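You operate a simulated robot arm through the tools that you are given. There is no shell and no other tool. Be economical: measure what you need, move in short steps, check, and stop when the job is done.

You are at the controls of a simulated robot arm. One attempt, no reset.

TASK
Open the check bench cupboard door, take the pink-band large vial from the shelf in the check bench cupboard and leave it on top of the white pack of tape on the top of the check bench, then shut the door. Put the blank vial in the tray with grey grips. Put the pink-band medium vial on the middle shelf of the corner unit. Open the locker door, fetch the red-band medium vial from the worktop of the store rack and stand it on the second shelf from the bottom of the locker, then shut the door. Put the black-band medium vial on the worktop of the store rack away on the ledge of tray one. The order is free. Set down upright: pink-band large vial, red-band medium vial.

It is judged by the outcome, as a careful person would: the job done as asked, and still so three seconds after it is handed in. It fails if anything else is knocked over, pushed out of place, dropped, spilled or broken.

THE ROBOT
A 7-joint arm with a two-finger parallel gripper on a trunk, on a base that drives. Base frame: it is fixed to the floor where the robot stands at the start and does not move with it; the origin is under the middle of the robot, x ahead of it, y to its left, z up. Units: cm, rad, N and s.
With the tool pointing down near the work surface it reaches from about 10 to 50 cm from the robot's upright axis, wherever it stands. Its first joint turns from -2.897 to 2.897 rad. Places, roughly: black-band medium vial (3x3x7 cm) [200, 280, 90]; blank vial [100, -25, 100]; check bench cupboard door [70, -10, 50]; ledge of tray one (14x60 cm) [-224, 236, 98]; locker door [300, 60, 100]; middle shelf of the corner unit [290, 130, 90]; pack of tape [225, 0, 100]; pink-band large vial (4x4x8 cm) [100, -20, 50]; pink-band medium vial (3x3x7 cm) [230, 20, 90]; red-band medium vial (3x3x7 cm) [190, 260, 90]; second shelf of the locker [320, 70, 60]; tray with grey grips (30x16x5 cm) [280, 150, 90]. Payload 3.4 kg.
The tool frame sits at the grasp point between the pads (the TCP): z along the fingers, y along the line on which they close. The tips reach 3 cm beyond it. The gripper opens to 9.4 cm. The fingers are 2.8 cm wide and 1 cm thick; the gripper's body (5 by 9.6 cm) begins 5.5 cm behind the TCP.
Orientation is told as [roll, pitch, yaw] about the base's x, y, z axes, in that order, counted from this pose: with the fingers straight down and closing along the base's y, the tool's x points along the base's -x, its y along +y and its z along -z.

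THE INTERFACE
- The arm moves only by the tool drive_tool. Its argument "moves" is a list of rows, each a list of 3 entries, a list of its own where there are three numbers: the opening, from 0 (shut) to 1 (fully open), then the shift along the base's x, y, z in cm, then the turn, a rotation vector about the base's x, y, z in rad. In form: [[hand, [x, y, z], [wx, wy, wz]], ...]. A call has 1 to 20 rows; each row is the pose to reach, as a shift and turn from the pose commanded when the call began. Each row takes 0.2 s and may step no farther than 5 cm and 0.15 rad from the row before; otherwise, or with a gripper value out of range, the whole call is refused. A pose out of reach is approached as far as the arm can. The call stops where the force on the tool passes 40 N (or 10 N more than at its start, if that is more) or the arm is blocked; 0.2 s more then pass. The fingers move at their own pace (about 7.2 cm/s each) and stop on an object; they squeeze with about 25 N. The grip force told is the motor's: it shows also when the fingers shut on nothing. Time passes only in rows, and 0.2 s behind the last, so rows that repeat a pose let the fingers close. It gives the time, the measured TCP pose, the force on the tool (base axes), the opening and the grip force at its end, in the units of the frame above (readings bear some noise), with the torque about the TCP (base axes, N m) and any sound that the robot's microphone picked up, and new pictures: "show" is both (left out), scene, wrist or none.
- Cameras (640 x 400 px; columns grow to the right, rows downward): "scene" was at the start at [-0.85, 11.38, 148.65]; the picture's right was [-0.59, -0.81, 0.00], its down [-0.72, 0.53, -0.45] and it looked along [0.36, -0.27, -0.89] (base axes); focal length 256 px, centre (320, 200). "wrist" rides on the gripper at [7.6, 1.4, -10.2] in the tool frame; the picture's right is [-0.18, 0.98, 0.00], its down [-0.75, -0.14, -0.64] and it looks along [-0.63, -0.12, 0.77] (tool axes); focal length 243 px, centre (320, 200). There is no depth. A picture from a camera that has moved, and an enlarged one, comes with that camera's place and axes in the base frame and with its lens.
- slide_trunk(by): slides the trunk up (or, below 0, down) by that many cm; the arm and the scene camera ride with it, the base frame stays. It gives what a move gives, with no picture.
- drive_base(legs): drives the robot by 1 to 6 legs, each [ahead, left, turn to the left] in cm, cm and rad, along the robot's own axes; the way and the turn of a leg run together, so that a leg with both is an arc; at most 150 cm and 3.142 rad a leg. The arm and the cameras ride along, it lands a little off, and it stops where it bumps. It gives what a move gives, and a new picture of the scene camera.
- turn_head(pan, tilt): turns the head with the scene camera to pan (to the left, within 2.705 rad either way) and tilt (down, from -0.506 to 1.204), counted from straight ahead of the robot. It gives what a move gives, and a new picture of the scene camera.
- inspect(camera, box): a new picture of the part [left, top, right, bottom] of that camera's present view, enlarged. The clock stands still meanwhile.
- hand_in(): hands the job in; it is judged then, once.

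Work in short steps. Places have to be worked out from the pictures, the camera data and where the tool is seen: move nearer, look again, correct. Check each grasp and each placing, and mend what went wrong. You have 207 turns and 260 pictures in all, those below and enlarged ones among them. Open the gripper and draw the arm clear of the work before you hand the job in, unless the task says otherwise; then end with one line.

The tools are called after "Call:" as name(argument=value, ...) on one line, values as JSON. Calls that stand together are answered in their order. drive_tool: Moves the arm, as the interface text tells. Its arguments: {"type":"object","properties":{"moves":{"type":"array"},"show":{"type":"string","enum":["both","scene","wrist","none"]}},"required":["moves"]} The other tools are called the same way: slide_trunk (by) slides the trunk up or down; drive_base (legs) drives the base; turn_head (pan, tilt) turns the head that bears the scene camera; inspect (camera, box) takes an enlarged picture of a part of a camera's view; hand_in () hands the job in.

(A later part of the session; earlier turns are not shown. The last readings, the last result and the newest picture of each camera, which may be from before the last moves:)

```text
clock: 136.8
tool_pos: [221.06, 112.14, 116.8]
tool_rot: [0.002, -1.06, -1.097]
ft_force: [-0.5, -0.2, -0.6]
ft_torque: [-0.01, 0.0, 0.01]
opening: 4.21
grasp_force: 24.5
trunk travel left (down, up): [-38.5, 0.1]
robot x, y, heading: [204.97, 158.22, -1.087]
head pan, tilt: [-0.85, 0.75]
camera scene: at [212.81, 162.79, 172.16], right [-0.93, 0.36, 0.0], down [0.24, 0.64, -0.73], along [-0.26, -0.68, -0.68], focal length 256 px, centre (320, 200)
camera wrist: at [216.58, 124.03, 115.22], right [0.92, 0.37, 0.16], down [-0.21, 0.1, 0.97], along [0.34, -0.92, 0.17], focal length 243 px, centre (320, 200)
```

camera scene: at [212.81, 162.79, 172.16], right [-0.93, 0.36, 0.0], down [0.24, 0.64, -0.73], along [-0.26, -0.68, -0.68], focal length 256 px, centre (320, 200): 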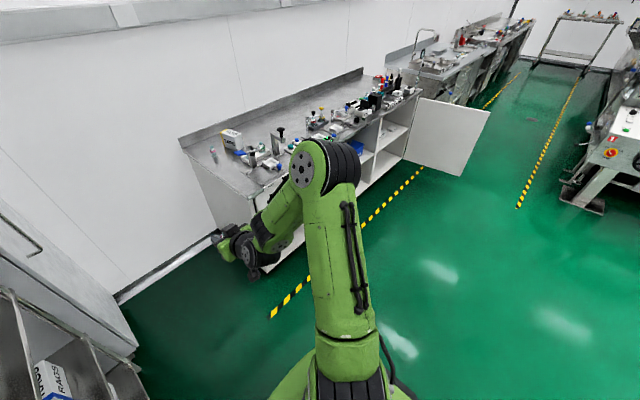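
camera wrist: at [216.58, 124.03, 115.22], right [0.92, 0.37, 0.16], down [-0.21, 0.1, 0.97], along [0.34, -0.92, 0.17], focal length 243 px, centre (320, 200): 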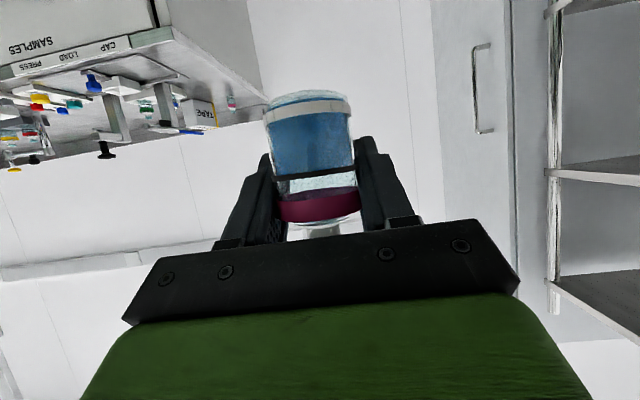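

Good well-bent posture. I turn the base right to face along the bench from its end (heading −2.66).

Call:
drive_base(legs=[[0, 0, -1.573]])

Call:
turn_head(pan=0.75, tilt=0.75)

```text
clock: 140.9
tool_pos: [159.33, 141.05, 116.8]
tool_rot: [0.002, -1.06, -2.644]
ft_force: [0.6, -0.2, -0.6]
ft_torque: [-0.01, 0.02, 0.02]
opening: 4.19
grasp_force: 25.3
trunk travel left (down, up): [-38.5, 0.1]
robot x, y, heading: [205.18, 158.18, -2.637]
head pan, tilt: [-0.85, 0.75]
camera scene: at [209.93, 150.57, 172.16], right [0.33, 0.94, 0.0], down [0.64, -0.23, -0.73], along [-0.69, 0.24, -0.68], focal length 256 px, centre (320, 200)
```

scene: 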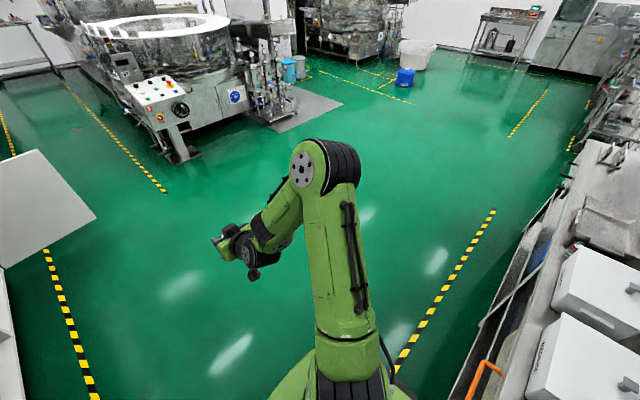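

```text
clock: 142.6
tool_pos: [159.27, 141.14, 116.69]
tool_rot: [0.003, -1.059, -2.644]
ft_force: [0.0, 0.4, -1.3]
ft_torque: [-0.02, 0.03, -0.01]
opening: 4.21
grasp_force: 25.0
trunk travel left (down, up): [-38.5, 0.1]
robot x, y, heading: [204.99, 158.09, -2.629]
head pan, tilt: [0.75, 0.75]
camera scene: at [215.2, 139.91, 172.16], right [-0.95, 0.31, 0.0], down [0.21, 0.65, -0.73], along [-0.22, -0.7, -0.68], focal length 256 px, centre (320, 200)
```

scene: 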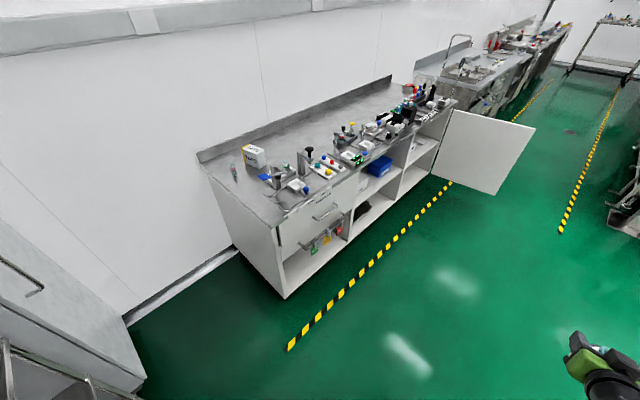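

Everything in place. I strafe left into the gap, tool high above the bench end.

Call:
drive_base(legs=[[0, 0, -0.025], [0, 95, 0]])

```text
clock: 147.9
tool_pos: [203.86, 57.92, 116.68]
tool_rot: [0.004, -1.06, -2.653]
ft_force: [0.9, -0.4, -1.2]
ft_torque: [-0.01, 0.01, 0.01]
opening: 4.24
grasp_force: 24.9
trunk travel left (down, up): [-38.5, 0.1]
robot x, y, heading: [249.72, 74.37, -2.647]
head pan, tilt: [0.75, 0.75]
camera scene: at [259.73, 56.04, 172.16], right [-0.95, 0.32, 0.0], down [0.22, 0.65, -0.73], along [-0.23, -0.69, -0.68], focal length 256 px, centre (320, 200)
```

scene: 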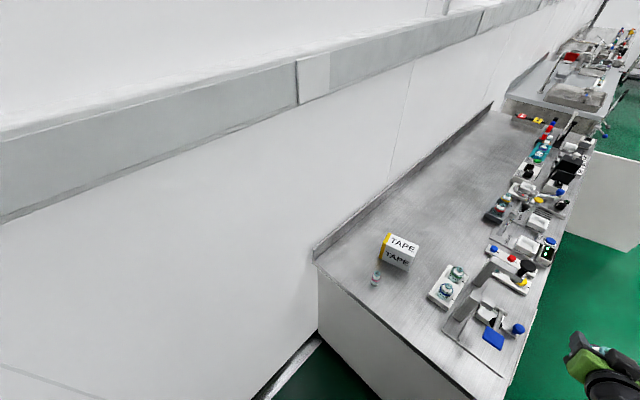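

Good view of the tape from here; zoom and re-measure.

Call:
inspect(camera="scene", box=[350, 220, 450, 300])

```text
5.00 times, centred on (400, 260) of scene
camera zoom: at [259.73, 56.04, 172.16], right [-0.95, 0.32, 0.0], down [0.22, 0.65, -0.73], along [-0.23, -0.69, -0.68], focal length 1277 px, centre (-80, -100)
```

zoom: 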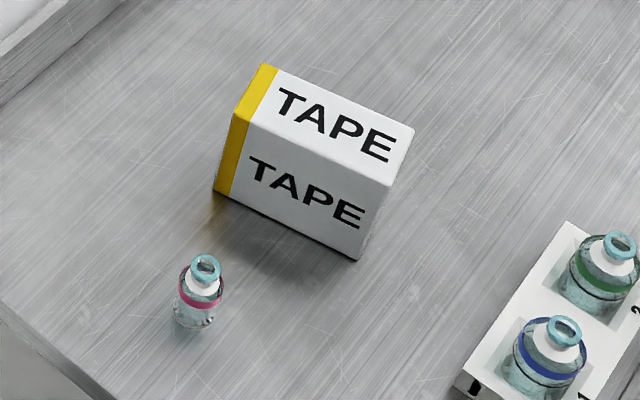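

Box top re-measured at z≈96, centre (213,11.1), unmoved. I strafe 28 cm further.

Call:
drive_base(legs=[[0, 28, 0]])

```text
clock: 149.9
tool_pos: [217.17, 33.53, 116.82]
tool_rot: [0.001, -1.06, -2.654]
ft_force: [-0.6, -1.6, -1.5]
ft_torque: [0.0, -0.04, -0.01]
opening: 4.2
grasp_force: 25.2
trunk travel left (down, up): [-38.5, 0.1]
robot x, y, heading: [262.92, 50.11, -2.644]
head pan, tilt: [0.75, 0.75]
camera scene: at [272.99, 31.57, 172.15], right [-0.95, 0.32, 0.0], down [0.22, 0.65, -0.73], along [-0.23, -0.69, -0.68], focal length 256 px, centre (320, 200)
```

scene: 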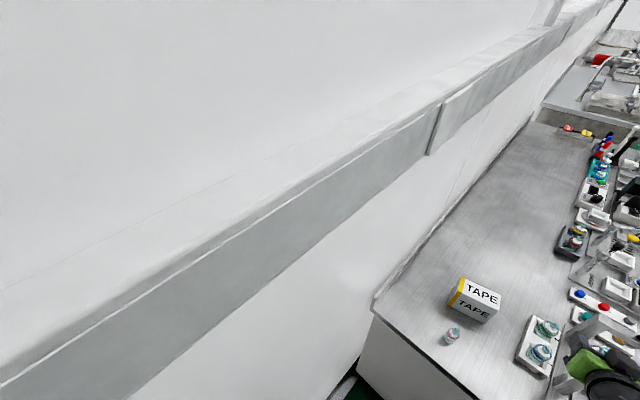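

Excellent vantage on the tape. I move the vial over it (z 109), then inspect.

Call:
drive_tool(moves=[[0.1, [-0.8, -4.4, 0], [0, 0, 0.03]], [0.1, [-1.6, -8.9, 0], [0, 0, 0.06]], [0.1, [-2.5, -13.4, -2], [0, 0, 0.1]], [0.1, [-3.3, -17.9, -4], [0, 0, 0.14]], [0.1, [-4.2, -22.4, -6], [0, 0, 0.18]], [0.1, [-4.2, -22.4, -8], [0, 0, 0.18]]], show="wrist")

Call:
inspect(camera="scene", box=[420, 220, 560, 360])

```text
clock: 151.3
tool_pos: [212.72, 11.29, 108.96]
tool_rot: [0.005, -1.06, -2.477]
ft_force: [-0.3, 0.3, -0.5]
ft_torque: [-0.02, -0.02, 0.01]
opening: 4.22
grasp_force: 25.0
trunk travel left (down, up): [-38.5, 0.1]
robot x, y, heading: [263.36, 50.01, -2.641]
head pan, tilt: [0.75, 0.75]
camera wrist: at [223.69, 18.01, 107.3], right [0.54, -0.83, 0.16], down [0.06, 0.23, 0.97], along [-0.84, -0.51, 0.18], focal length 243 px, centre (320, 200)
```

wrist: 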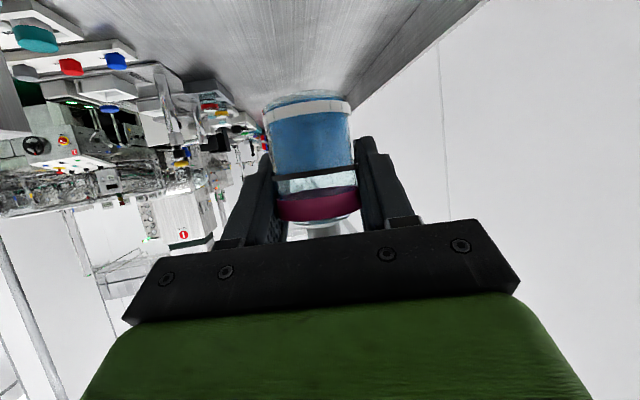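

```text
2.86 times, centred on (490, 290) of scene
camera zoom: at [272.92, 31.7, 172.17], right [-0.95, 0.32, 0.0], down [0.22, 0.65, -0.73], along [-0.23, -0.69, -0.68], focal length 730 px, centre (-166, -57)
```

zoom: 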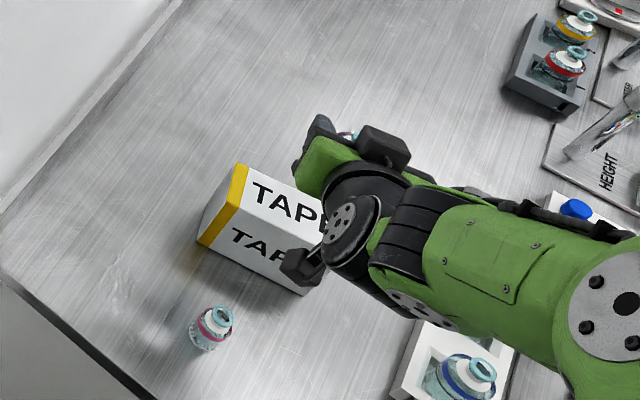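

Hand is above the box centre. Lower 6.5 cm, then look.

Call:
drive_tool(moves=[[0.1, [0.3, 0, -2], [0, 0, 0]], [0.1, [0.3, 0, -4], [0, 0, 0]], [0.1, [0.3, 0, -5.5], [0, 0, 0]], [0.1, [0.3, 0, -6.5], [0, 0, 0]]], show="wrist")

Call:
inspect(camera="scene", box=[440, 240, 540, 340])

```text
clock: 152.3
tool_pos: [213.28, 11.24, 102.19]
tool_rot: [0.001, -1.059, -2.477]
ft_force: [-0.7, 0.7, -1.0]
ft_torque: [0.01, 0.0, 0.02]
opening: 4.23
grasp_force: 25.1
trunk travel left (down, up): [-38.5, 0.1]
robot x, y, heading: [263.26, 49.89, -2.641]
head pan, tilt: [0.75, 0.75]
camera wrist: at [224.19, 17.87, 100.66], right [0.54, -0.83, 0.16], down [0.06, 0.23, 0.97], along [-0.84, -0.51, 0.17], focal length 243 px, centre (320, 200)
```

wrist: 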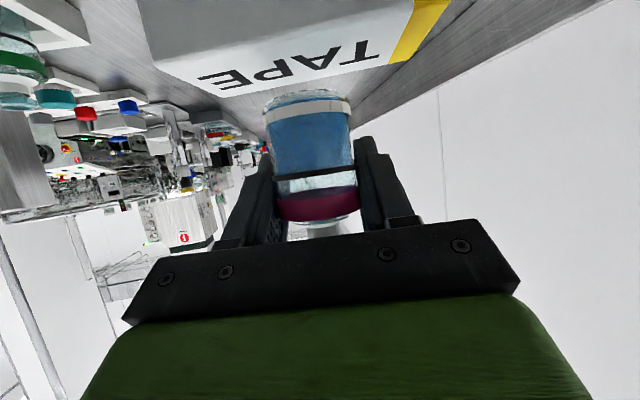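

```text
4.00 times, centred on (490, 290) of scene
camera zoom: at [272.93, 31.61, 172.16], right [-0.95, 0.32, 0.0], down [0.22, 0.65, -0.73], along [-0.23, -0.69, -0.68], focal length 1022 px, centre (-360, -160)
```

zoom: 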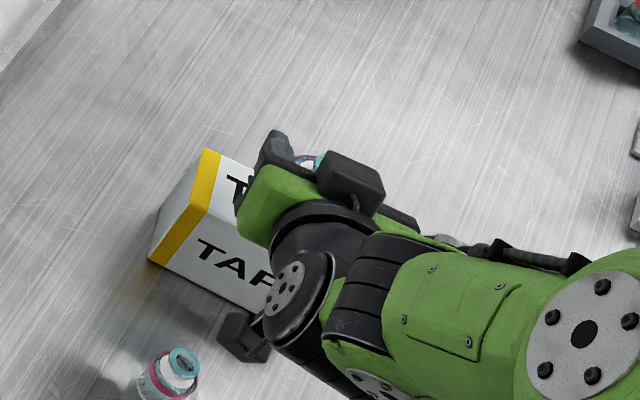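

The vial base projects onto the box's centre. Lower to contact.

Call:
drive_tool(moves=[[0.1, [0, 0, -0.8], [0, 0, 0]], [0.1, [0, 0, -1.2], [0, 0, 0]], [0.1, [0, 0, -1.5], [0, 0, 0]], [0.1, [0, 0, -1.7], [0, 0, 0]], [0.1, [0, 0, -1.9], [0, 0, 0]]], show="wrist")

```text
clock: 153.5
tool_pos: [213.2, 11.17, 100.35]
tool_rot: [0.003, -1.059, -2.476]
ft_force: [0.1, 0.2, -0.1]
ft_torque: [-0.01, -0.02, -0.04]
opening: 4.22
grasp_force: 24.7
trunk travel left (down, up): [-38.5, 0.1]
robot x, y, heading: [263.37, 49.68, -2.642]
head pan, tilt: [0.75, 0.75]
camera wrist: at [224.18, 17.85, 98.79], right [0.54, -0.83, 0.16], down [0.06, 0.23, 0.97], along [-0.84, -0.51, 0.17], focal length 243 px, centre (320, 200)
```

wrist: 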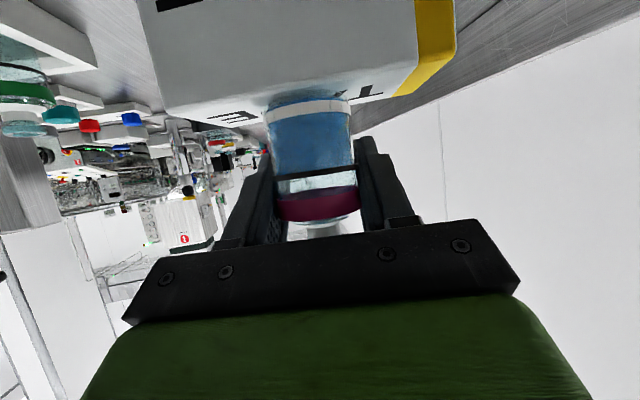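

No contact yet; keep easing down.

Call:
drive_tool(moves=[[0.1, [0, 0, -0.2], [0, 0, 0]], [0.1, [0, 0, -0.4], [0, 0, 0]], [0.1, [0, 0, -0.6], [0, 0, 0]], [0.1, [0, 0, -0.8], [0, 0, 0]]], show="none")

Call:
inspect(camera="wrist", box=[200, 40, 420, 180])

```text
clock: 154.5
tool_pos: [213.15, 11.01, 99.89]
tool_rot: [0.002, -1.065, -2.476]
ft_force: [-1.7, -1.1, 19.4]
ft_torque: [0.21, -0.26, -0.02]
opening: 4.22
grasp_force: 25.5
trunk travel left (down, up): [-38.5, 0.1]
robot x, y, heading: [263.23, 50.14, -2.645]
head pan, tilt: [0.75, 0.75]
```

```text
2.86 times, centred on (310, 110) of wrist
camera zoom: at [224.1, 17.74, 98.24], right [0.54, -0.83, 0.16], down [0.07, 0.23, 0.97], along [-0.84, -0.51, 0.18], focal length 693 px, centre (349, 457)
```

zoom: 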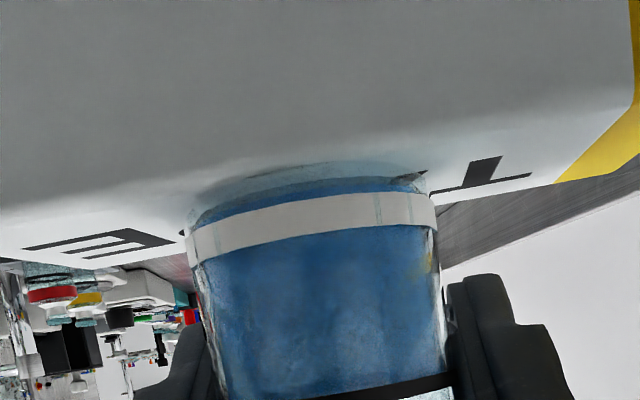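

Contact made (19 N). The base is ~0.8 cm toward the front edge; I lift a hair, shift in by 0.8 cm, and set down again lightly.

Call:
drive_tool(moves=[[0.1, [0, 0, 0.9], [0, 0, 0]], [0.1, [-0.4, -0.3, 1.1], [0, 0, 0]], [0.1, [-0.8, -0.5, 1.1], [0, 0, 0]], [0.1, [-0.8, -0.5, 0.7], [0, 0, 0]], [0.1, [-0.8, -0.5, 0.5], [0, 0, 0]], [0.1, [-0.8, -0.5, 0.4], [0, 0, 0]]], show="none")

Call:
inspect(camera="wrist", box=[200, 40, 420, 180])

```text
clock: 155.9
tool_pos: [212.45, 10.6, 100.06]
tool_rot: [0.004, -1.059, -2.475]
ft_force: [0.6, 0.1, -0.3]
ft_torque: [0.01, 0.02, -0.03]
opening: 4.21
grasp_force: 25.2
trunk travel left (down, up): [-38.5, 0.1]
robot x, y, heading: [263.47, 49.75, -2.643]
head pan, tilt: [0.75, 0.75]
```

```text
2.86 times, centred on (310, 110) of wrist
camera zoom: at [223.35, 17.31, 98.4], right [0.54, -0.83, 0.16], down [0.06, 0.23, 0.97], along [-0.84, -0.51, 0.17], focal length 693 px, centre (349, 457)
```

zoom: 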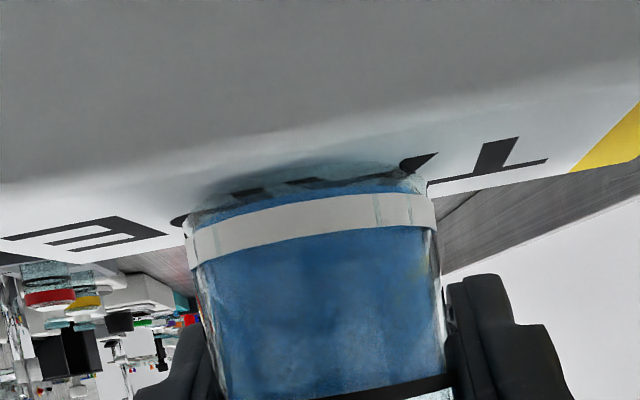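

Better placed. Touch down and release.

Call:
drive_tool(moves=[[0.1, [0, 0, -0.15], [0, 0, 0]], [0.1, [0, 0, -0.25], [0, 0, 0]], [0.1, [0, 0, -0.25], [0, 0, 0]]], show="none")

```text
clock: 156.7
tool_pos: [212.5, 10.62, 99.92]
tool_rot: [0.002, -1.065, -2.475]
ft_force: [0.8, 1.0, 13.0]
ft_torque: [0.23, -0.27, -0.01]
opening: 4.21
grasp_force: 25.4
trunk travel left (down, up): [-38.5, 0.1]
robot x, y, heading: [262.61, 50.17, -2.644]
head pan, tilt: [0.75, 0.75]
```

Contact with 13 N. I ease up a touch and open the fingers.

Call:
drive_tool(moves=[[0.44, [0, 0, 0.1], [0, 0, 0]], [0.5, [0, 0, 0.1], [0, 0, 0]], [0.6, [0, 0, 0.1], [0, 0, 0]], [0.7, [0, 0, 0.1], [0, 0, 0]], [0.7, [0, 0, 0.1], [0, 0, 0]]], show="none")

Call:
inspect(camera="wrist", box=[160, 0, 480, 200])

```text
clock: 157.9
tool_pos: [212.39, 10.63, 99.77]
tool_rot: [0.001, -1.06, -2.478]
ft_force: [0.8, -0.1, 0.2]
ft_torque: [-0.03, -0.02, -0.02]
opening: 6.59
grasp_force: 0.0
trunk travel left (down, up): [-38.5, 0.1]
robot x, y, heading: [262.99, 50.21, -2.642]
head pan, tilt: [0.75, 0.75]
```

```text
2.00 times, centred on (320, 100) of wrist
camera zoom: at [223.33, 17.37, 98.18], right [0.54, -0.83, 0.16], down [0.06, 0.23, 0.97], along [-0.84, -0.51, 0.17], focal length 485 px, centre (320, 400)
```

zoom: 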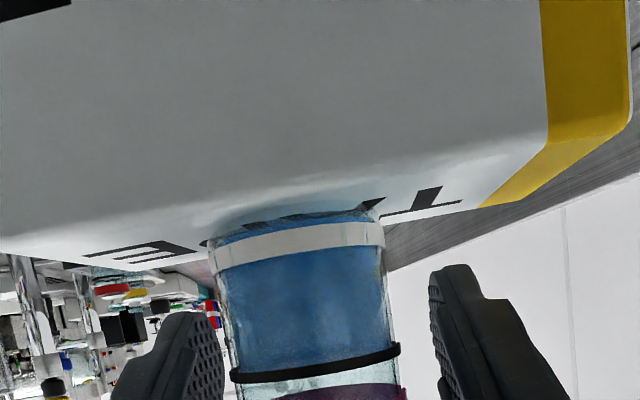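

The large vial stands upright on the tape. I retreat along the tool axis.

Call:
drive_tool(moves=[[0.7, [1.4, 1.1, 1], [0, 0, 0]], [0.7, [2.8, 2.2, 2], [0, 0, 0]], [0.7, [5.5, 4.3, 3.9], [0, 0, 0]], [0.7, [8.3, 6.5, 5.8], [0, 0, 0]], [0.7, [9.7, 8.6, 8], [0, 0, 0]], [0.7, [9.7, 11, 11], [0, 0, 0]]], show="both")

Call:
inspect(camera="scene", box=[420, 220, 560, 360])

```text
clock: 159.3
tool_pos: [222.15, 21.79, 110.85]
tool_rot: [0.003, -1.061, -2.477]
ft_force: [0.4, 0.4, 0.0]
ft_torque: [-0.01, 0.03, 0.02]
opening: 6.55
grasp_force: 0.0
trunk travel left (down, up): [-38.5, 0.1]
robot x, y, heading: [262.62, 50.33, -2.642]
head pan, tilt: [0.75, 0.75]
camera scene: at [273.01, 31.88, 172.19], right [-0.95, 0.32, 0.0], down [0.22, 0.65, -0.73], along [-0.23, -0.69, -0.68], focal length 256 px, centre (320, 200)
camera wrist: at [233.12, 28.47, 109.22], right [0.54, -0.83, 0.16], down [0.06, 0.23, 0.97], along [-0.84, -0.51, 0.18], focal length 243 px, centre (320, 200)
```

scene: 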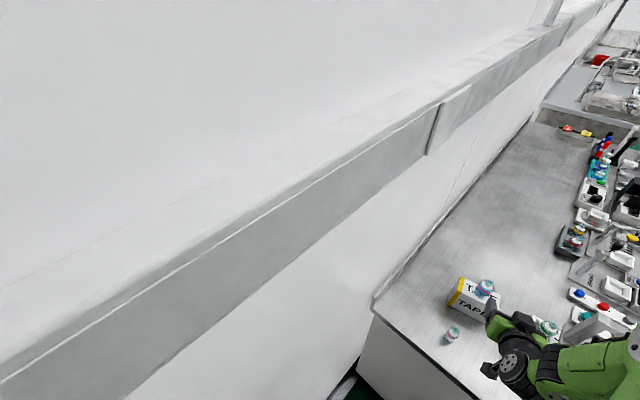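
wrist: 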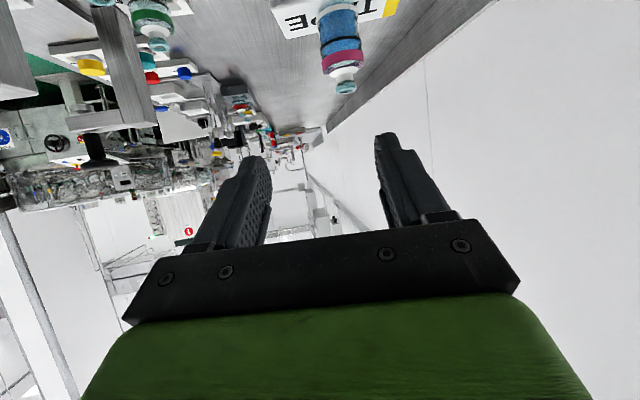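

```text
2.86 times, centred on (490, 290) of scene
camera zoom: at [273.01, 31.88, 172.19], right [-0.95, 0.32, 0.0], down [0.22, 0.65, -0.73], along [-0.23, -0.69, -0.68], focal length 730 px, centre (-166, -57)
```

zoom: 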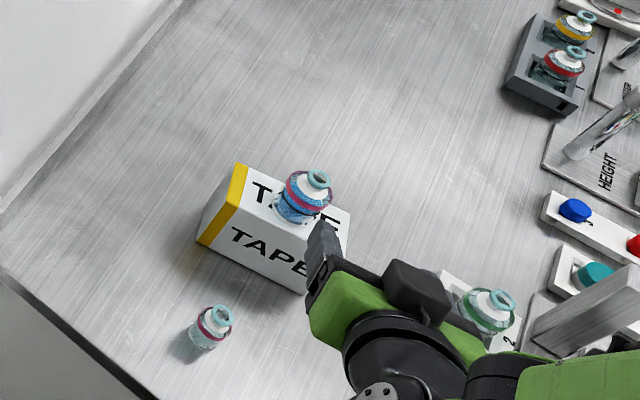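

The large vial is placed well. Next the pink-band medium vial (≈(226,18.5)). I back off 10 cm for room, and set a pre-grasp pose.

Call:
drive_base(legs=[[-10, 0, 0]])

Call:
drive_tool(moves=[[0.6, [0.5, -1, -3], [0.034, -0.044, 0]], [0.6, [1, -2, -7], [0.068, -0.087, 0]], [0.6, [1.6, -3.2, -10], [0.068, -0.087, 0]], [0.6, [1.6, -3.2, -10], [0.068, -0.087, 0]]], show="wrist")

```text
clock: 160.4
tool_pos: [230.77, 26.36, 110.76]
tool_rot: [0.001, -1.059, -2.476]
ft_force: [0.2, 0.2, 0.1]
ft_torque: [0.02, -0.01, -0.03]
opening: 6.57
grasp_force: 0.1
trunk travel left (down, up): [-38.5, 0.1]
robot x, y, heading: [271.78, 54.84, -2.646]
head pan, tilt: [0.75, 0.75]
camera scene: at [281.74, 36.36, 172.16], right [-0.95, 0.32, 0.0], down [0.22, 0.65, -0.73], along [-0.23, -0.69, -0.68], focal length 256 px, centre (320, 200)
```

scene: 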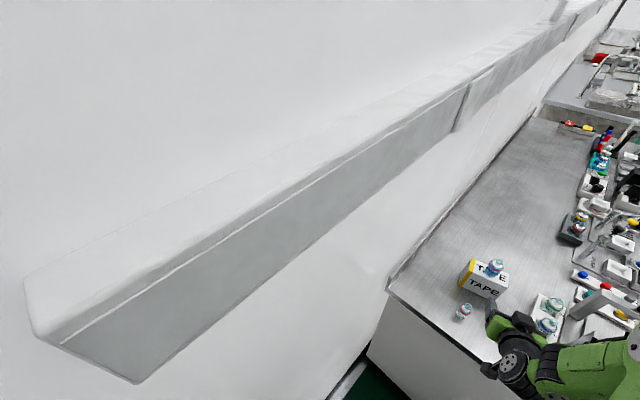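

```text
clock: 161.4
tool_pos: [232.06, 23.04, 100.85]
tool_rot: [0.002, -0.948, -2.477]
ft_force: [0.1, 0.4, 0.2]
ft_torque: [0.01, 0.04, 0.01]
opening: 5.63
grasp_force: 0.0
trunk travel left (down, up): [-38.5, 0.1]
robot x, y, heading: [271.61, 55.05, -2.648]
head pan, tilt: [0.75, 0.75]
camera wrist: at [243.22, 29.87, 100.64], right [0.52, -0.84, 0.15], down [-0.02, 0.16, 0.99], along [-0.85, -0.52, 0.07], focal length 243 px, centre (320, 200)
```

wrist: 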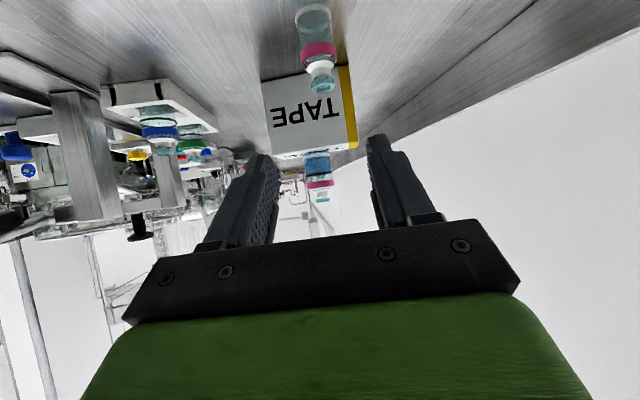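

Vial confirmed at (226.2,17.6), base z 86.6. Descend behind it, advance, and close.

Call:
drive_tool(moves=[[0.6, [0, 0, -4], [0, 0, 0]], [0.6, [0, 0, -8], [0, 0, 0]], [0.6, [0, 0, -10.3], [0, 0, 0]], [0.6, [-3, -2.8, -10.5], [0, 0, 0]], [0.6, [-5.9, -5.4, -10.5], [0, 0, 0]], [0.6, [-5.9, -5.4, -10.5], [0, 0, 0]]], show="wrist")

```text
clock: 162.8
tool_pos: [226.67, 17.72, 90.16]
tool_rot: [0.001, -0.95, -2.477]
ft_force: [0.2, -0.2, -0.2]
ft_torque: [0.0, -0.04, 0.0]
opening: 5.63
grasp_force: 0.0
trunk travel left (down, up): [-38.5, 0.1]
robot x, y, heading: [271.84, 54.65, -2.645]
head pan, tilt: [0.75, 0.75]
camera wrist: at [237.73, 24.4, 90.02], right [0.52, -0.84, 0.15], down [-0.02, 0.16, 0.99], along [-0.85, -0.52, 0.07], focal length 243 px, centre (320, 200)
```

wrist: 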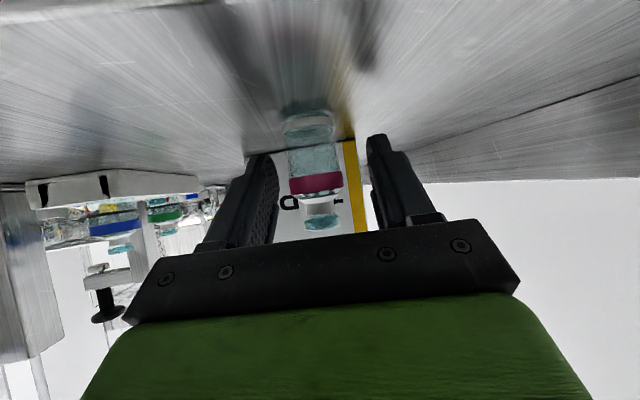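

Vial sits between the fingers at TCP depth. Close.

Call:
drive_tool(moves=[[0.3, [0, 0, 0], [0, 0, 0]], [0.15, [0, 0, 0], [0, 0, 0]], [0.05, [0, 0, 0], [0, 0, 0]], [0.05, [0, 0, 0], [0, 0, 0]], [0.05, [0, 0, 2], [0, 0, 0]], [0.05, [0, 0, 5], [0, 0, 0]], [0.05, [0, 0, 10], [0, 0, 0]], [0.05, [2.5, 2, 14], [0, 0, 0]], [0.05, [5, 4, 18], [0, 0, 0]]], show="wrist")

```text
refused: row 8 steps farther than a row can; nothing moved
```

Same with smaller steps.

Call:
drive_tool(moves=[[0.3, [0, 0, 0], [0, 0, 0]], [0.15, [0, 0, 0], [0, 0, 0]], [0.05, [0, 0, 0], [0, 0, 0]], [0.05, [0, 0, 0], [0, 0, 0]], [0.05, [0, 0, 2], [0, 0, 0]], [0.05, [0, 0, 5], [0, 0, 0]], [0.05, [0, 0, 9], [0, 0, 0]], [0.05, [2, 1.5, 12], [0, 0, 0]], [0.05, [4, 3, 15], [0, 0, 0]]], show="wrist")

```text
clock: 164.8
tool_pos: [230.35, 20.72, 105.28]
tool_rot: [0.001, -0.949, -2.479]
ft_force: [-0.5, -1.2, -0.2]
ft_torque: [0.01, -0.05, 0.01]
opening: 2.72
grasp_force: 24.3
trunk travel left (down, up): [-38.5, 0.1]
robot x, y, heading: [271.61, 54.82, -2.651]
head pan, tilt: [0.75, 0.75]
camera wrist: at [241.43, 27.43, 105.04], right [0.52, -0.84, 0.15], down [-0.02, 0.16, 0.99], along [-0.85, -0.52, 0.07], focal length 243 px, centre (320, 200)
```

wrist: 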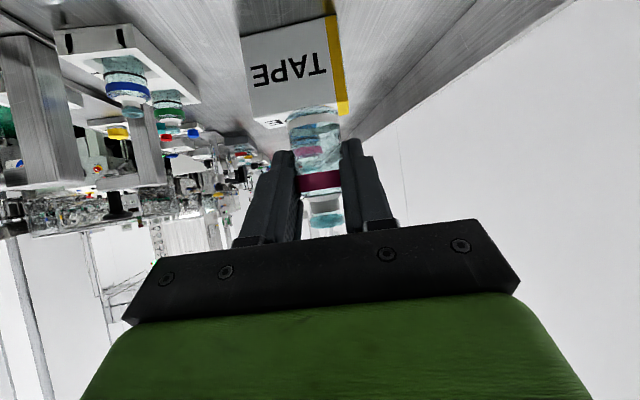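

Pink-band medium vial in hand. Raise it, strafe out of the gap, turn around to face the corner unit.

Call:
drive_tool(moves=[[0.05, [0.8, 0.6, 4], [0, 0, 0]], [0.05, [1.6, 1.2, 8], [0, 0, 0]], [0.05, [2.4, 1.8, 12], [0, 0, 0]]], show="none")

Call:
drive_base(legs=[[0, -112, 0], [25, 0, 0], [0, 0, -1.57], [0, 0, -1.57]])

Call:
turn_head(pan=-0.2, tilt=0.6)

```text
clock: 165.6
tool_pos: [232.98, 22.76, 117.2]
tool_rot: [0.001, -0.95, -2.477]
ft_force: [-0.2, -0.2, 0.0]
ft_torque: [0.01, 0.02, 0.0]
opening: 2.77
grasp_force: 24.8
trunk travel left (down, up): [-38.5, 0.1]
robot x, y, heading: [272.02, 54.95, -2.648]
head pan, tilt: [0.75, 0.75]
```

```text
clock: 170.6
tool_pos: [182.98, 113.71, 117.26]
tool_rot: [0.01, -0.949, -2.49]
ft_force: [-1.4, 0.4, -0.8]
ft_torque: [-0.03, -0.04, 0.01]
opening: 2.77
grasp_force: 25.4
trunk travel left (down, up): [-38.5, 0.1]
robot x, y, heading: [222.03, 145.24, -2.652]
head pan, tilt: [0.75, 0.75]
stopped in leg 1: the robot was blocked; the commanded pose is now the measured one
camera scene: at [231.63, 127.19, 172.24], right [-0.95, 0.33, 0.0], down [0.22, 0.64, -0.73], along [-0.24, -0.69, -0.68], focal length 256 px, centre (320, 200)
```

scene: 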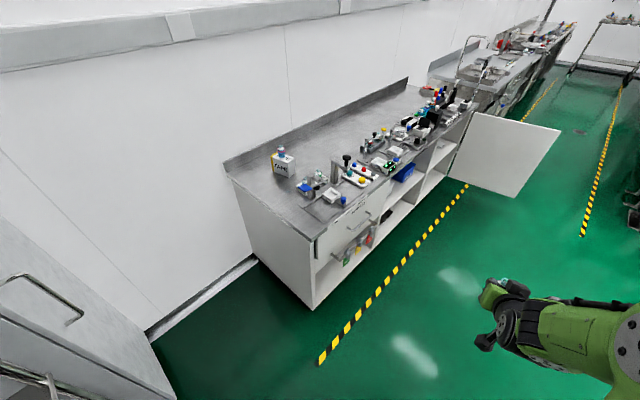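

```text
clock: 171.8
tool_pos: [183.2, 113.19, 117.11]
tool_rot: [0.004, -0.95, -2.482]
ft_force: [-0.3, 0.4, -0.1]
ft_torque: [-0.01, 0.01, -0.06]
opening: 2.78
grasp_force: 24.9
trunk travel left (down, up): [-38.5, 0.1]
robot x, y, heading: [222.27, 145.07, -2.654]
head pan, tilt: [-0.201, 0.6]
camera scene: at [226.18, 131.95, 173.45], right [-0.28, 0.96, 0.0], down [0.54, 0.16, -0.82], along [-0.79, -0.23, -0.57], focal length 256 px, centre (320, 200)
```

scene: 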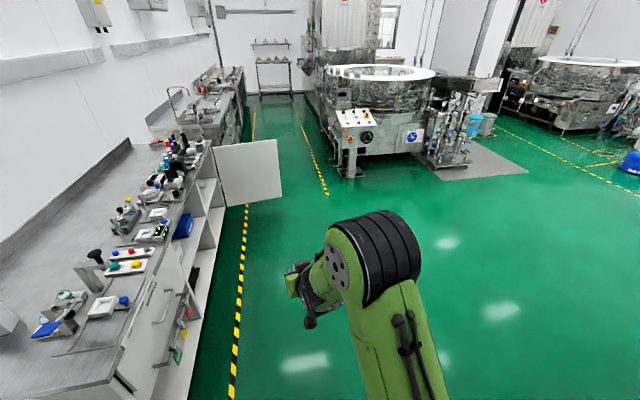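

I bumped something behind—probably the corner unit's frame. I move away (−u) and then turn to check.

Call:
drive_base(legs=[[32, 0, 0], [0, 0, -1.57], [0, 0, -1.57]])

Call:
turn_head(pan=-0.1, tilt=0.6)

```text
clock: 181.6
tool_pos: [232.86, 162.68, 117.18]
tool_rot: [0.004, -0.951, 0.667]
ft_force: [0.7, -0.6, -1.0]
ft_torque: [0.04, 0.01, -0.01]
opening: 2.74
grasp_force: 25.1
trunk travel left (down, up): [-38.5, 0.1]
robot x, y, heading: [194.11, 130.57, 0.499]
head pan, tilt: [-0.201, 0.6]
camera scene: at [190.15, 143.31, 173.45], right [0.29, -0.96, 0.0], down [-0.54, -0.17, -0.82], along [0.79, 0.24, -0.57], focal length 256 px, centre (320, 200)
```

scene: 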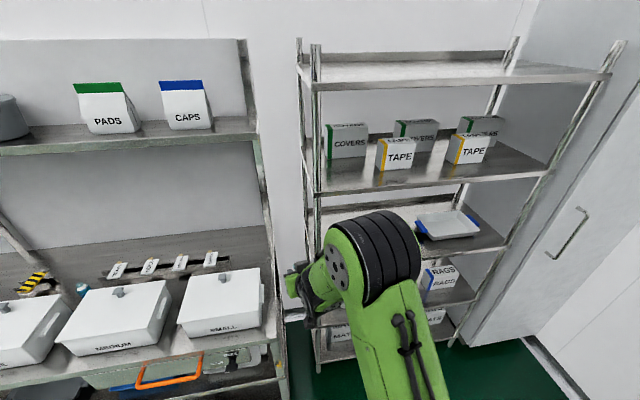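

```text
clock: 182.2
tool_pos: [232.83, 162.75, 117.22]
tool_rot: [0.003, -0.949, 0.667]
ft_force: [0.3, -1.1, 0.0]
ft_torque: [-0.03, -0.02, 0.0]
opening: 2.8
grasp_force: 25.4
trunk travel left (down, up): [-38.5, 0.1]
robot x, y, heading: [194.19, 130.55, 0.503]
head pan, tilt: [-0.099, 0.6]
camera scene: at [189.84, 144.14, 173.45], right [0.39, -0.92, 0.0], down [-0.52, -0.22, -0.83], along [0.76, 0.32, -0.57], focal length 256 px, centre (320, 200)
```

scene: 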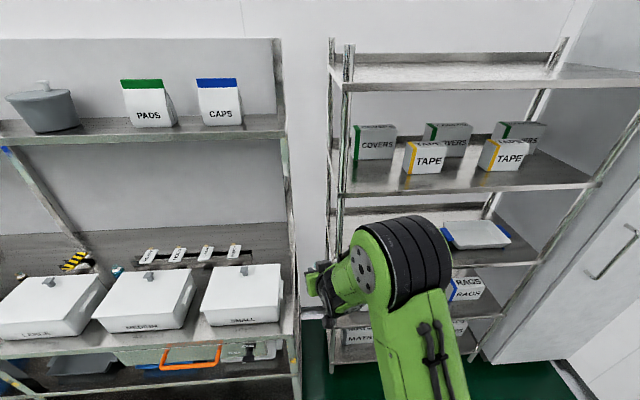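

All looks undisturbed. Corner unit: front u≈302, spans n −61…26, middle shelf z≈89. I shift right and lower the trunk to look onto the middle shelf.

Call:
drive_base(legs=[[0, 0, -0.02], [6, -34, 0]])

Call:
slide_trunk(by=-14)

Call:
turn_head(pan=0.0, tilt=0.65)

Call:
inspect(camera="wrist", box=[0, 0, 640, 400])

```text
clock: 184.8
tool_pos: [254.53, 134.14, 117.11]
tool_rot: [0.006, -0.95, 0.642]
ft_force: [-0.3, -0.3, -0.3]
ft_torque: [0.01, 0.0, 0.01]
opening: 2.79
grasp_force: 24.9
trunk travel left (down, up): [-38.5, 0.1]
robot x, y, heading: [215.42, 102.79, 0.473]
head pan, tilt: [-0.099, 0.6]
camera scene: at [211.26, 116.58, 173.46], right [0.37, -0.93, 0.0], down [-0.53, -0.21, -0.82], along [0.77, 0.3, -0.57], focal length 256 px, centre (320, 200)
```

scene: 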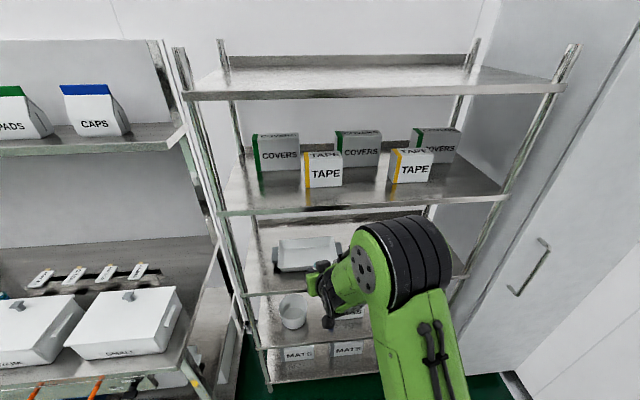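

```text
clock: 186.5
tool_pos: [254.55, 134.06, 103.11]
tool_rot: [0.003, -0.95, 0.644]
ft_force: [0.2, -0.4, -0.5]
ft_torque: [0.01, 0.03, 0.04]
opening: 2.79
grasp_force: 25.0
trunk travel left (down, up): [-24.5, 14.1]
robot x, y, heading: [215.15, 102.81, 0.479]
head pan, tilt: [-0.099, 0.6]
```

```text
clock: 187.2
tool_pos: [254.64, 134.11, 103.29]
tool_rot: [0.003, -0.951, 0.644]
ft_force: [0.2, 0.2, -0.2]
ft_torque: [0.0, 0.0, -0.04]
opening: 2.79
grasp_force: 24.7
trunk travel left (down, up): [-24.5, 14.1]
robot x, y, heading: [215.24, 102.42, 0.472]
head pan, tilt: [0.0, 0.649]
camera scene: at [210.72, 117.35, 159.02], right [0.46, -0.89, 0.0], down [-0.54, -0.28, -0.8], along [0.71, 0.36, -0.6], focal length 256 px, centre (320, 200)
```

scene: 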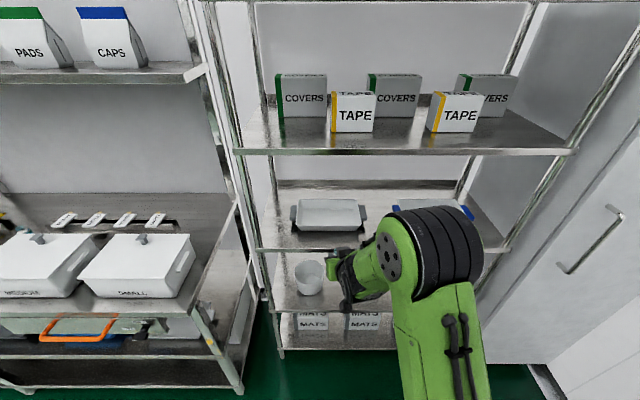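

```text
1.00 times, centred on (320, 200) of wrist (not enlarged: the box is as wide or as high as the picture)
camera zoom: at [243.68, 127.57, 103.01], right [-0.51, 0.85, 0.15], down [0.02, -0.16, 0.99], along [0.86, 0.5, 0.07], focal length 243 px, centre (320, 200)
```

zoom: 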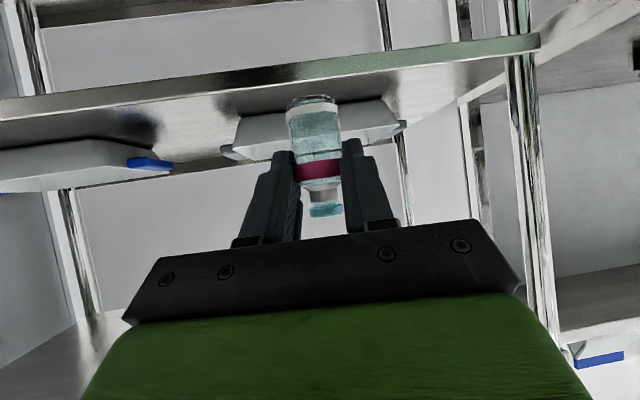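

Gap between the two trays is at u≈309–316, n≈−19.5. I drive 8 cm ahead and bring the vial in front of that gap.

Call:
drive_base(legs=[[8, 0, 0]])

Call:
drive_tool(moves=[[0.05, [2.3, -3.4, 0], [0, 0, -0.05]], [0.05, [4.6, -6.8, 0], [0, 0, -0.1]], [0.05, [6.8, -10.1, 0], [0, 0, -0.15]], [0.05, [9.1, -13.5, 0], [0, 0, -0.2]], [0.05, [11.4, -16.9, 0], [0, 0, -0.25]], [0.05, [11.4, -16.9, -2], [0, 0, -0.25]]], show="wrist")

```text
clock: 188.2
tool_pos: [261.67, 137.59, 103.09]
tool_rot: [0.004, -0.948, 0.642]
ft_force: [-0.1, 0.2, -1.0]
ft_torque: [0.01, 0.01, 0.03]
opening: 2.77
grasp_force: 25.0
trunk travel left (down, up): [-24.5, 14.1]
robot x, y, heading: [222.1, 105.97, 0.471]
head pan, tilt: [0.0, 0.649]
camera scene: at [217.82, 121.0, 159.01], right [0.46, -0.89, 0.0], down [-0.54, -0.28, -0.8], along [0.71, 0.36, -0.61], focal length 256 px, centre (320, 200)
```

scene: 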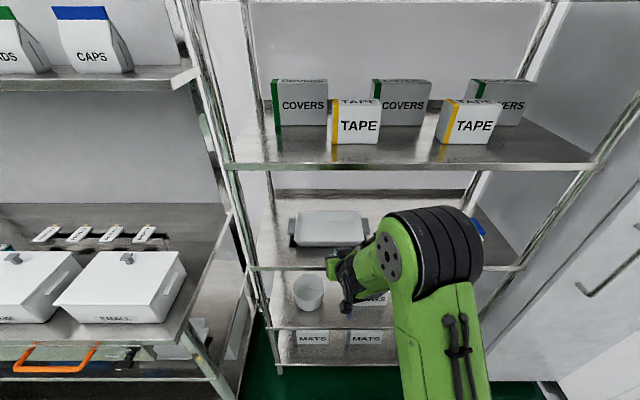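

```text
clock: 189.6
tool_pos: [273.17, 120.8, 101.29]
tool_rot: [0.003, -0.948, 0.393]
ft_force: [0.8, 0.3, -0.7]
ft_torque: [0.01, 0.01, -0.01]
opening: 2.79
grasp_force: 24.7
trunk travel left (down, up): [-24.5, 14.1]
robot x, y, heading: [221.88, 106.42, 0.469]
head pan, tilt: [0.0, 0.649]
camera wrist: at [260.85, 117.2, 101.04], right [-0.28, 0.95, 0.15], down [-0.02, -0.16, 0.99], along [0.96, 0.27, 0.07], focal length 243 px, centre (320, 200)
```

wrist: 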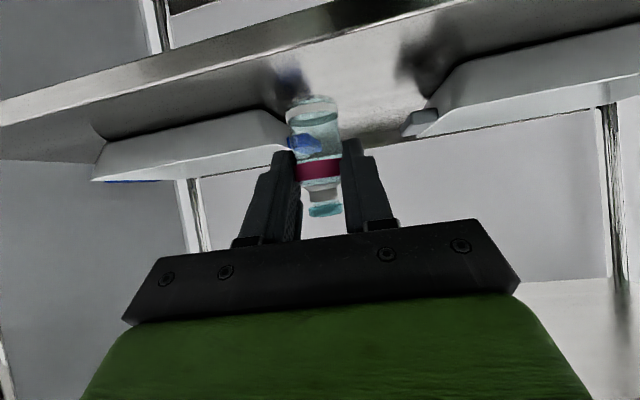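

Gap well in view. Insert 10 cm and lower, then feel for the shelf.

Call:
drive_tool(moves=[[0.05, [3, 2.2, -1], [0, 0, 0]], [0.05, [6, 4.4, -2], [0, 0, 0]], [0.05, [8.9, 6.5, -3], [0, 0, 0]], [0.05, [8.9, 6.5, -4], [0, 0, 0]], [0.05, [8.9, 6.5, -4.6], [0, 0, 0]]], show="wrist")

```text
clock: 190.8
tool_pos: [281.79, 127.24, 96.85]
tool_rot: [0.004, -0.957, 0.393]
ft_force: [0.3, -1.1, 10.4]
ft_torque: [0.04, -0.15, 0.01]
opening: 2.79
grasp_force: 25.4
trunk travel left (down, up): [-24.5, 14.1]
robot x, y, heading: [222.05, 105.82, 0.475]
head pan, tilt: [0.0, 0.649]
camera wrist: at [269.56, 123.61, 96.59], right [-0.28, 0.95, 0.15], down [-0.03, -0.17, 0.99], along [0.96, 0.27, 0.07], focal length 243 px, centre (320, 200)
```

wrist: 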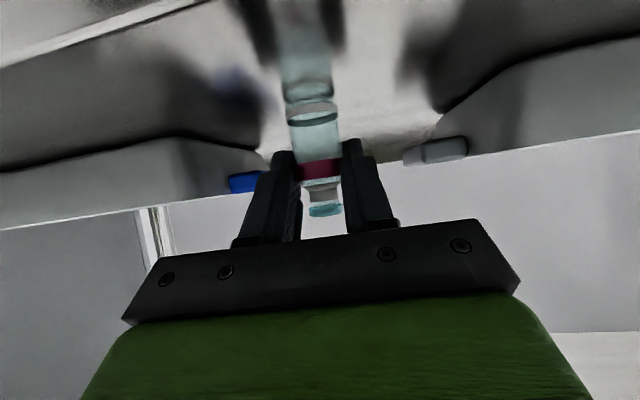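

Contact at TCP z 96.9 (shelf ≈93). The vial stands in the gap between trays; release and retreat.

Call:
drive_tool(moves=[[0.32, [0, 0, 0], [0, 0, 0]], [0.45, [0, 0, 0], [0, 0, 0]], [0.5, [0, 0, 0], [0, 0, 0]], [0.5, [-2, -0.9, 1], [0, 0, 0]], [0.5, [-5, -2.2, 3], [0, 0, 0]], [0.5, [-9, -4, 5], [0, 0, 0]], [0.5, [-13, -6, 7], [0, 0, 0]]], show="wrist")

```text
clock: 192.4
tool_pos: [268.94, 121.22, 103.78]
tool_rot: [0.005, -0.949, 0.391]
ft_force: [-0.9, -0.3, 0.5]
ft_torque: [-0.03, -0.03, 0.02]
opening: 4.73
grasp_force: 0.0
trunk travel left (down, up): [-24.5, 14.1]
robot x, y, heading: [221.88, 106.38, 0.471]
head pan, tilt: [0.0, 0.649]
camera wrist: at [256.66, 117.57, 103.53], right [-0.28, 0.95, 0.15], down [-0.02, -0.17, 0.99], along [0.96, 0.27, 0.07], focal length 243 px, centre (320, 200)
```

wrist: 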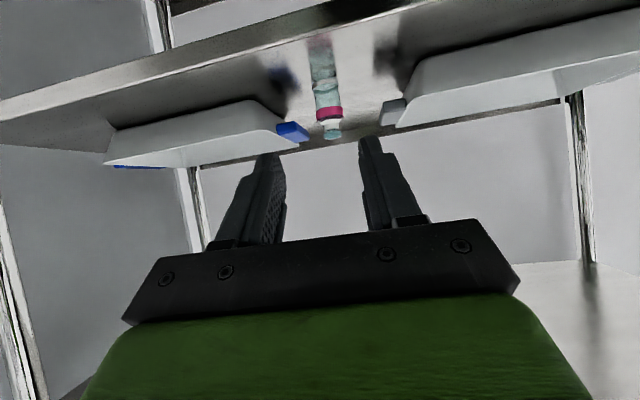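

The pink-band medium vial stands on the middle shelf between the trays. Next the locker door: I draw the arm in and shift right to see its handle.

Call:
drive_tool(moves=[[0.5, [-4, -1.7, 0], [0, 0, -0.05]], [0.5, [-8, -3.4, 0], [0, 0, -0.1]], [0.5, [-12, -5, 0], [0, 0, -0.15]], [0.5, [-13, -8, 0], [0, 0, -0.25]], [0.5, [-13, -12, 0], [0, 0, -0.35]], [0.5, [-13, -16, 0], [0, 0, -0.45]]], show="none")

Call:
drive_base(legs=[[3, -21, 0]])

Call:
inspect(camera="wrist", box=[0, 0, 640, 400])

```text
clock: 193.8
tool_pos: [263.76, 104.37, 106.27]
tool_rot: [0.005, -0.949, -0.06]
ft_force: [0.3, -0.5, -0.3]
ft_torque: [0.0, 0.0, -0.02]
opening: 4.69
grasp_force: 0.0
out of reach, approached as far as the arm can: row 2, 3, 4, 5, 6
trunk travel left (down, up): [-24.5, 14.1]
robot x, y, heading: [222.42, 106.08, 0.474]
head pan, tilt: [0.0, 0.649]
```

```text
clock: 195.5
tool_pos: [276.1, 87.06, 105.98]
tool_rot: [0.005, -0.948, -0.062]
ft_force: [-0.2, -0.2, -0.1]
ft_torque: [-0.01, 0.01, 0.02]
opening: 4.68
grasp_force: 0.0
trunk travel left (down, up): [-24.5, 14.1]
robot x, y, heading: [234.01, 88.57, 0.466]
head pan, tilt: [0.0, 0.649]
camera scene: at [230.0, 103.45, 159.04], right [0.45, -0.89, 0.0], down [-0.54, -0.27, -0.8], along [0.71, 0.36, -0.6], focal length 256 px, centre (320, 200)
```

scene: 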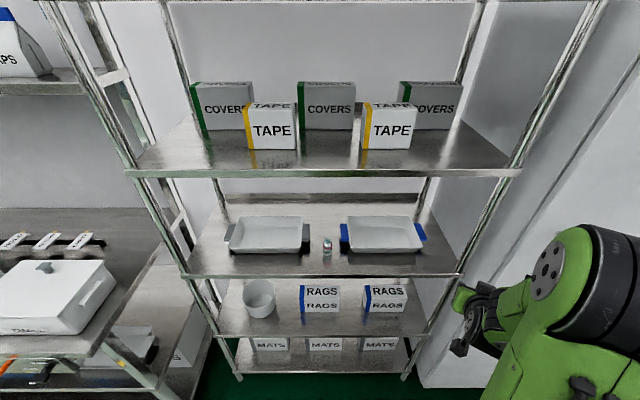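

```text
1.00 times, centred on (320, 200) of wrist (not enlarged: the box is as wide or as high as the picture)
camera zoom: at [263.55, 89.18, 105.94], right [0.16, 0.97, 0.15], down [-0.09, -0.14, 0.99], along [0.98, -0.17, 0.06], focal length 243 px, centre (320, 200)
```

zoom: 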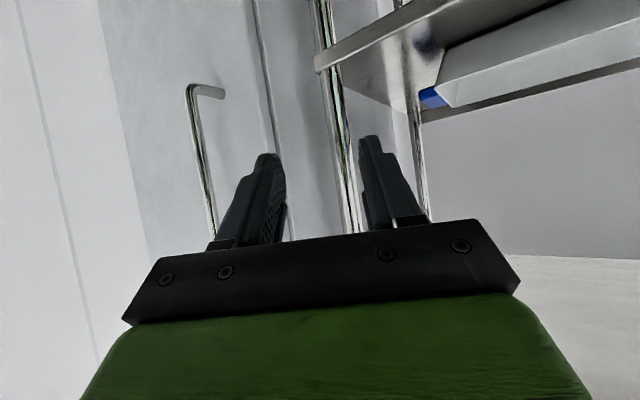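

The vial stands fine. Handle bar ≈ u 295, n −80.5, z 89–112. I bring the tool in front of it.

Call:
drive_tool(moves=[[0.5, [2, -4, -1], [0, 0, 0.03]], [0.5, [4.2, -7.8, -2], [0, 0, 0.06]], [0.5, [6.4, -11.6, -3], [0, 0, 0.1]], [0.5, [8.6, -15.4, -4], [0, 0, 0.14]], [0.5, [11, -19, -5], [0, 0, 0.18]], [0.5, [13, -22.8, -6], [0, 0, 0.21]], [0.5, [13, -22.8, -7], [0, 0, 0.21]]], show="wrist")

```text
clock: 196.8
tool_pos: [287.11, 67.21, 100.91]
tool_rot: [0.014, -0.944, 0.123]
ft_force: [-16.9, -2.3, 6.0]
ft_torque: [0.19, 0.05, 0.51]
opening: 4.81
grasp_force: 1.1
trunk travel left (down, up): [-24.5, 14.1]
robot x, y, heading: [234.64, 88.48, 0.467]
head pan, tilt: [0.0, 0.649]
stopped in row 6: the force on the tool passed its limit at 53 N (the readings are from after the stop); the commanded pose is now the measured one
camera wrist: at [274.44, 66.83, 100.81], right [-0.03, 0.99, 0.16], down [-0.06, -0.16, 0.99], along [1.0, 0.02, 0.06], focal length 243 px, centre (320, 200)
```

wrist: 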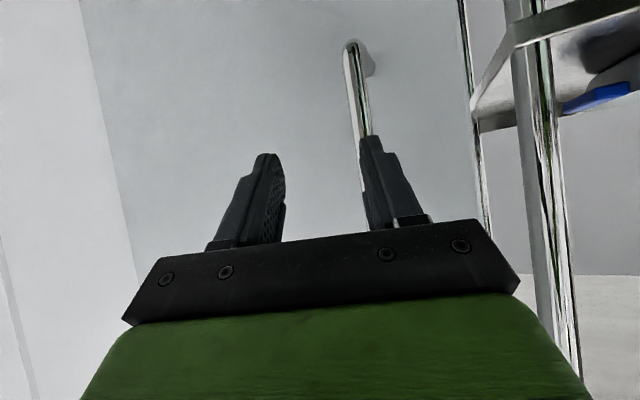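

The left fingertip touched the bar: it is nearer, at ≈(289.3,70). Back off, shift left 2.6, advance around it, and close.

Call:
drive_tool(moves=[[0.6, [-2.5, -0.3, 0], [0, 0, 0]], [0.6, [-5, -0.6, 0], [0, 0, 0]], [0.6, [-5, 2.2, 0], [0, 0, 0]], [0.6, [-2, 2.5, 0], [0, 0, 0]], [0.6, [1.6, 2.8, 0], [0, 0, 0]], [0.3, [1.6, 2.8, 0], [0, 0, 0]], [0.0, [1.6, 2.8, 0], [0, 0, 0]], [0.0, [1.6, 2.8, 0], [0, 0, 0]]], show="wrist")

```text
clock: 198.6
tool_pos: [288.81, 70.36, 100.73]
tool_rot: [0.014, -0.944, 0.128]
ft_force: [-1.7, 2.9, -1.3]
ft_torque: [-1.11, -0.3, 0.16]
opening: 1.35
grasp_force: 45.0
trunk travel left (down, up): [-24.5, 14.1]
robot x, y, heading: [234.33, 88.79, 0.47]
head pan, tilt: [0.0, 0.649]
camera wrist: at [276.13, 70.03, 100.63], right [-0.03, 0.99, 0.16], down [-0.06, -0.16, 0.99], along [1.0, 0.02, 0.06], focal length 243 px, centre (320, 200)
```

wrist: 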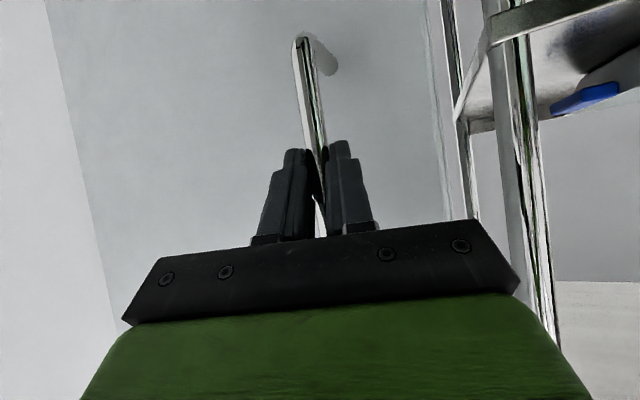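

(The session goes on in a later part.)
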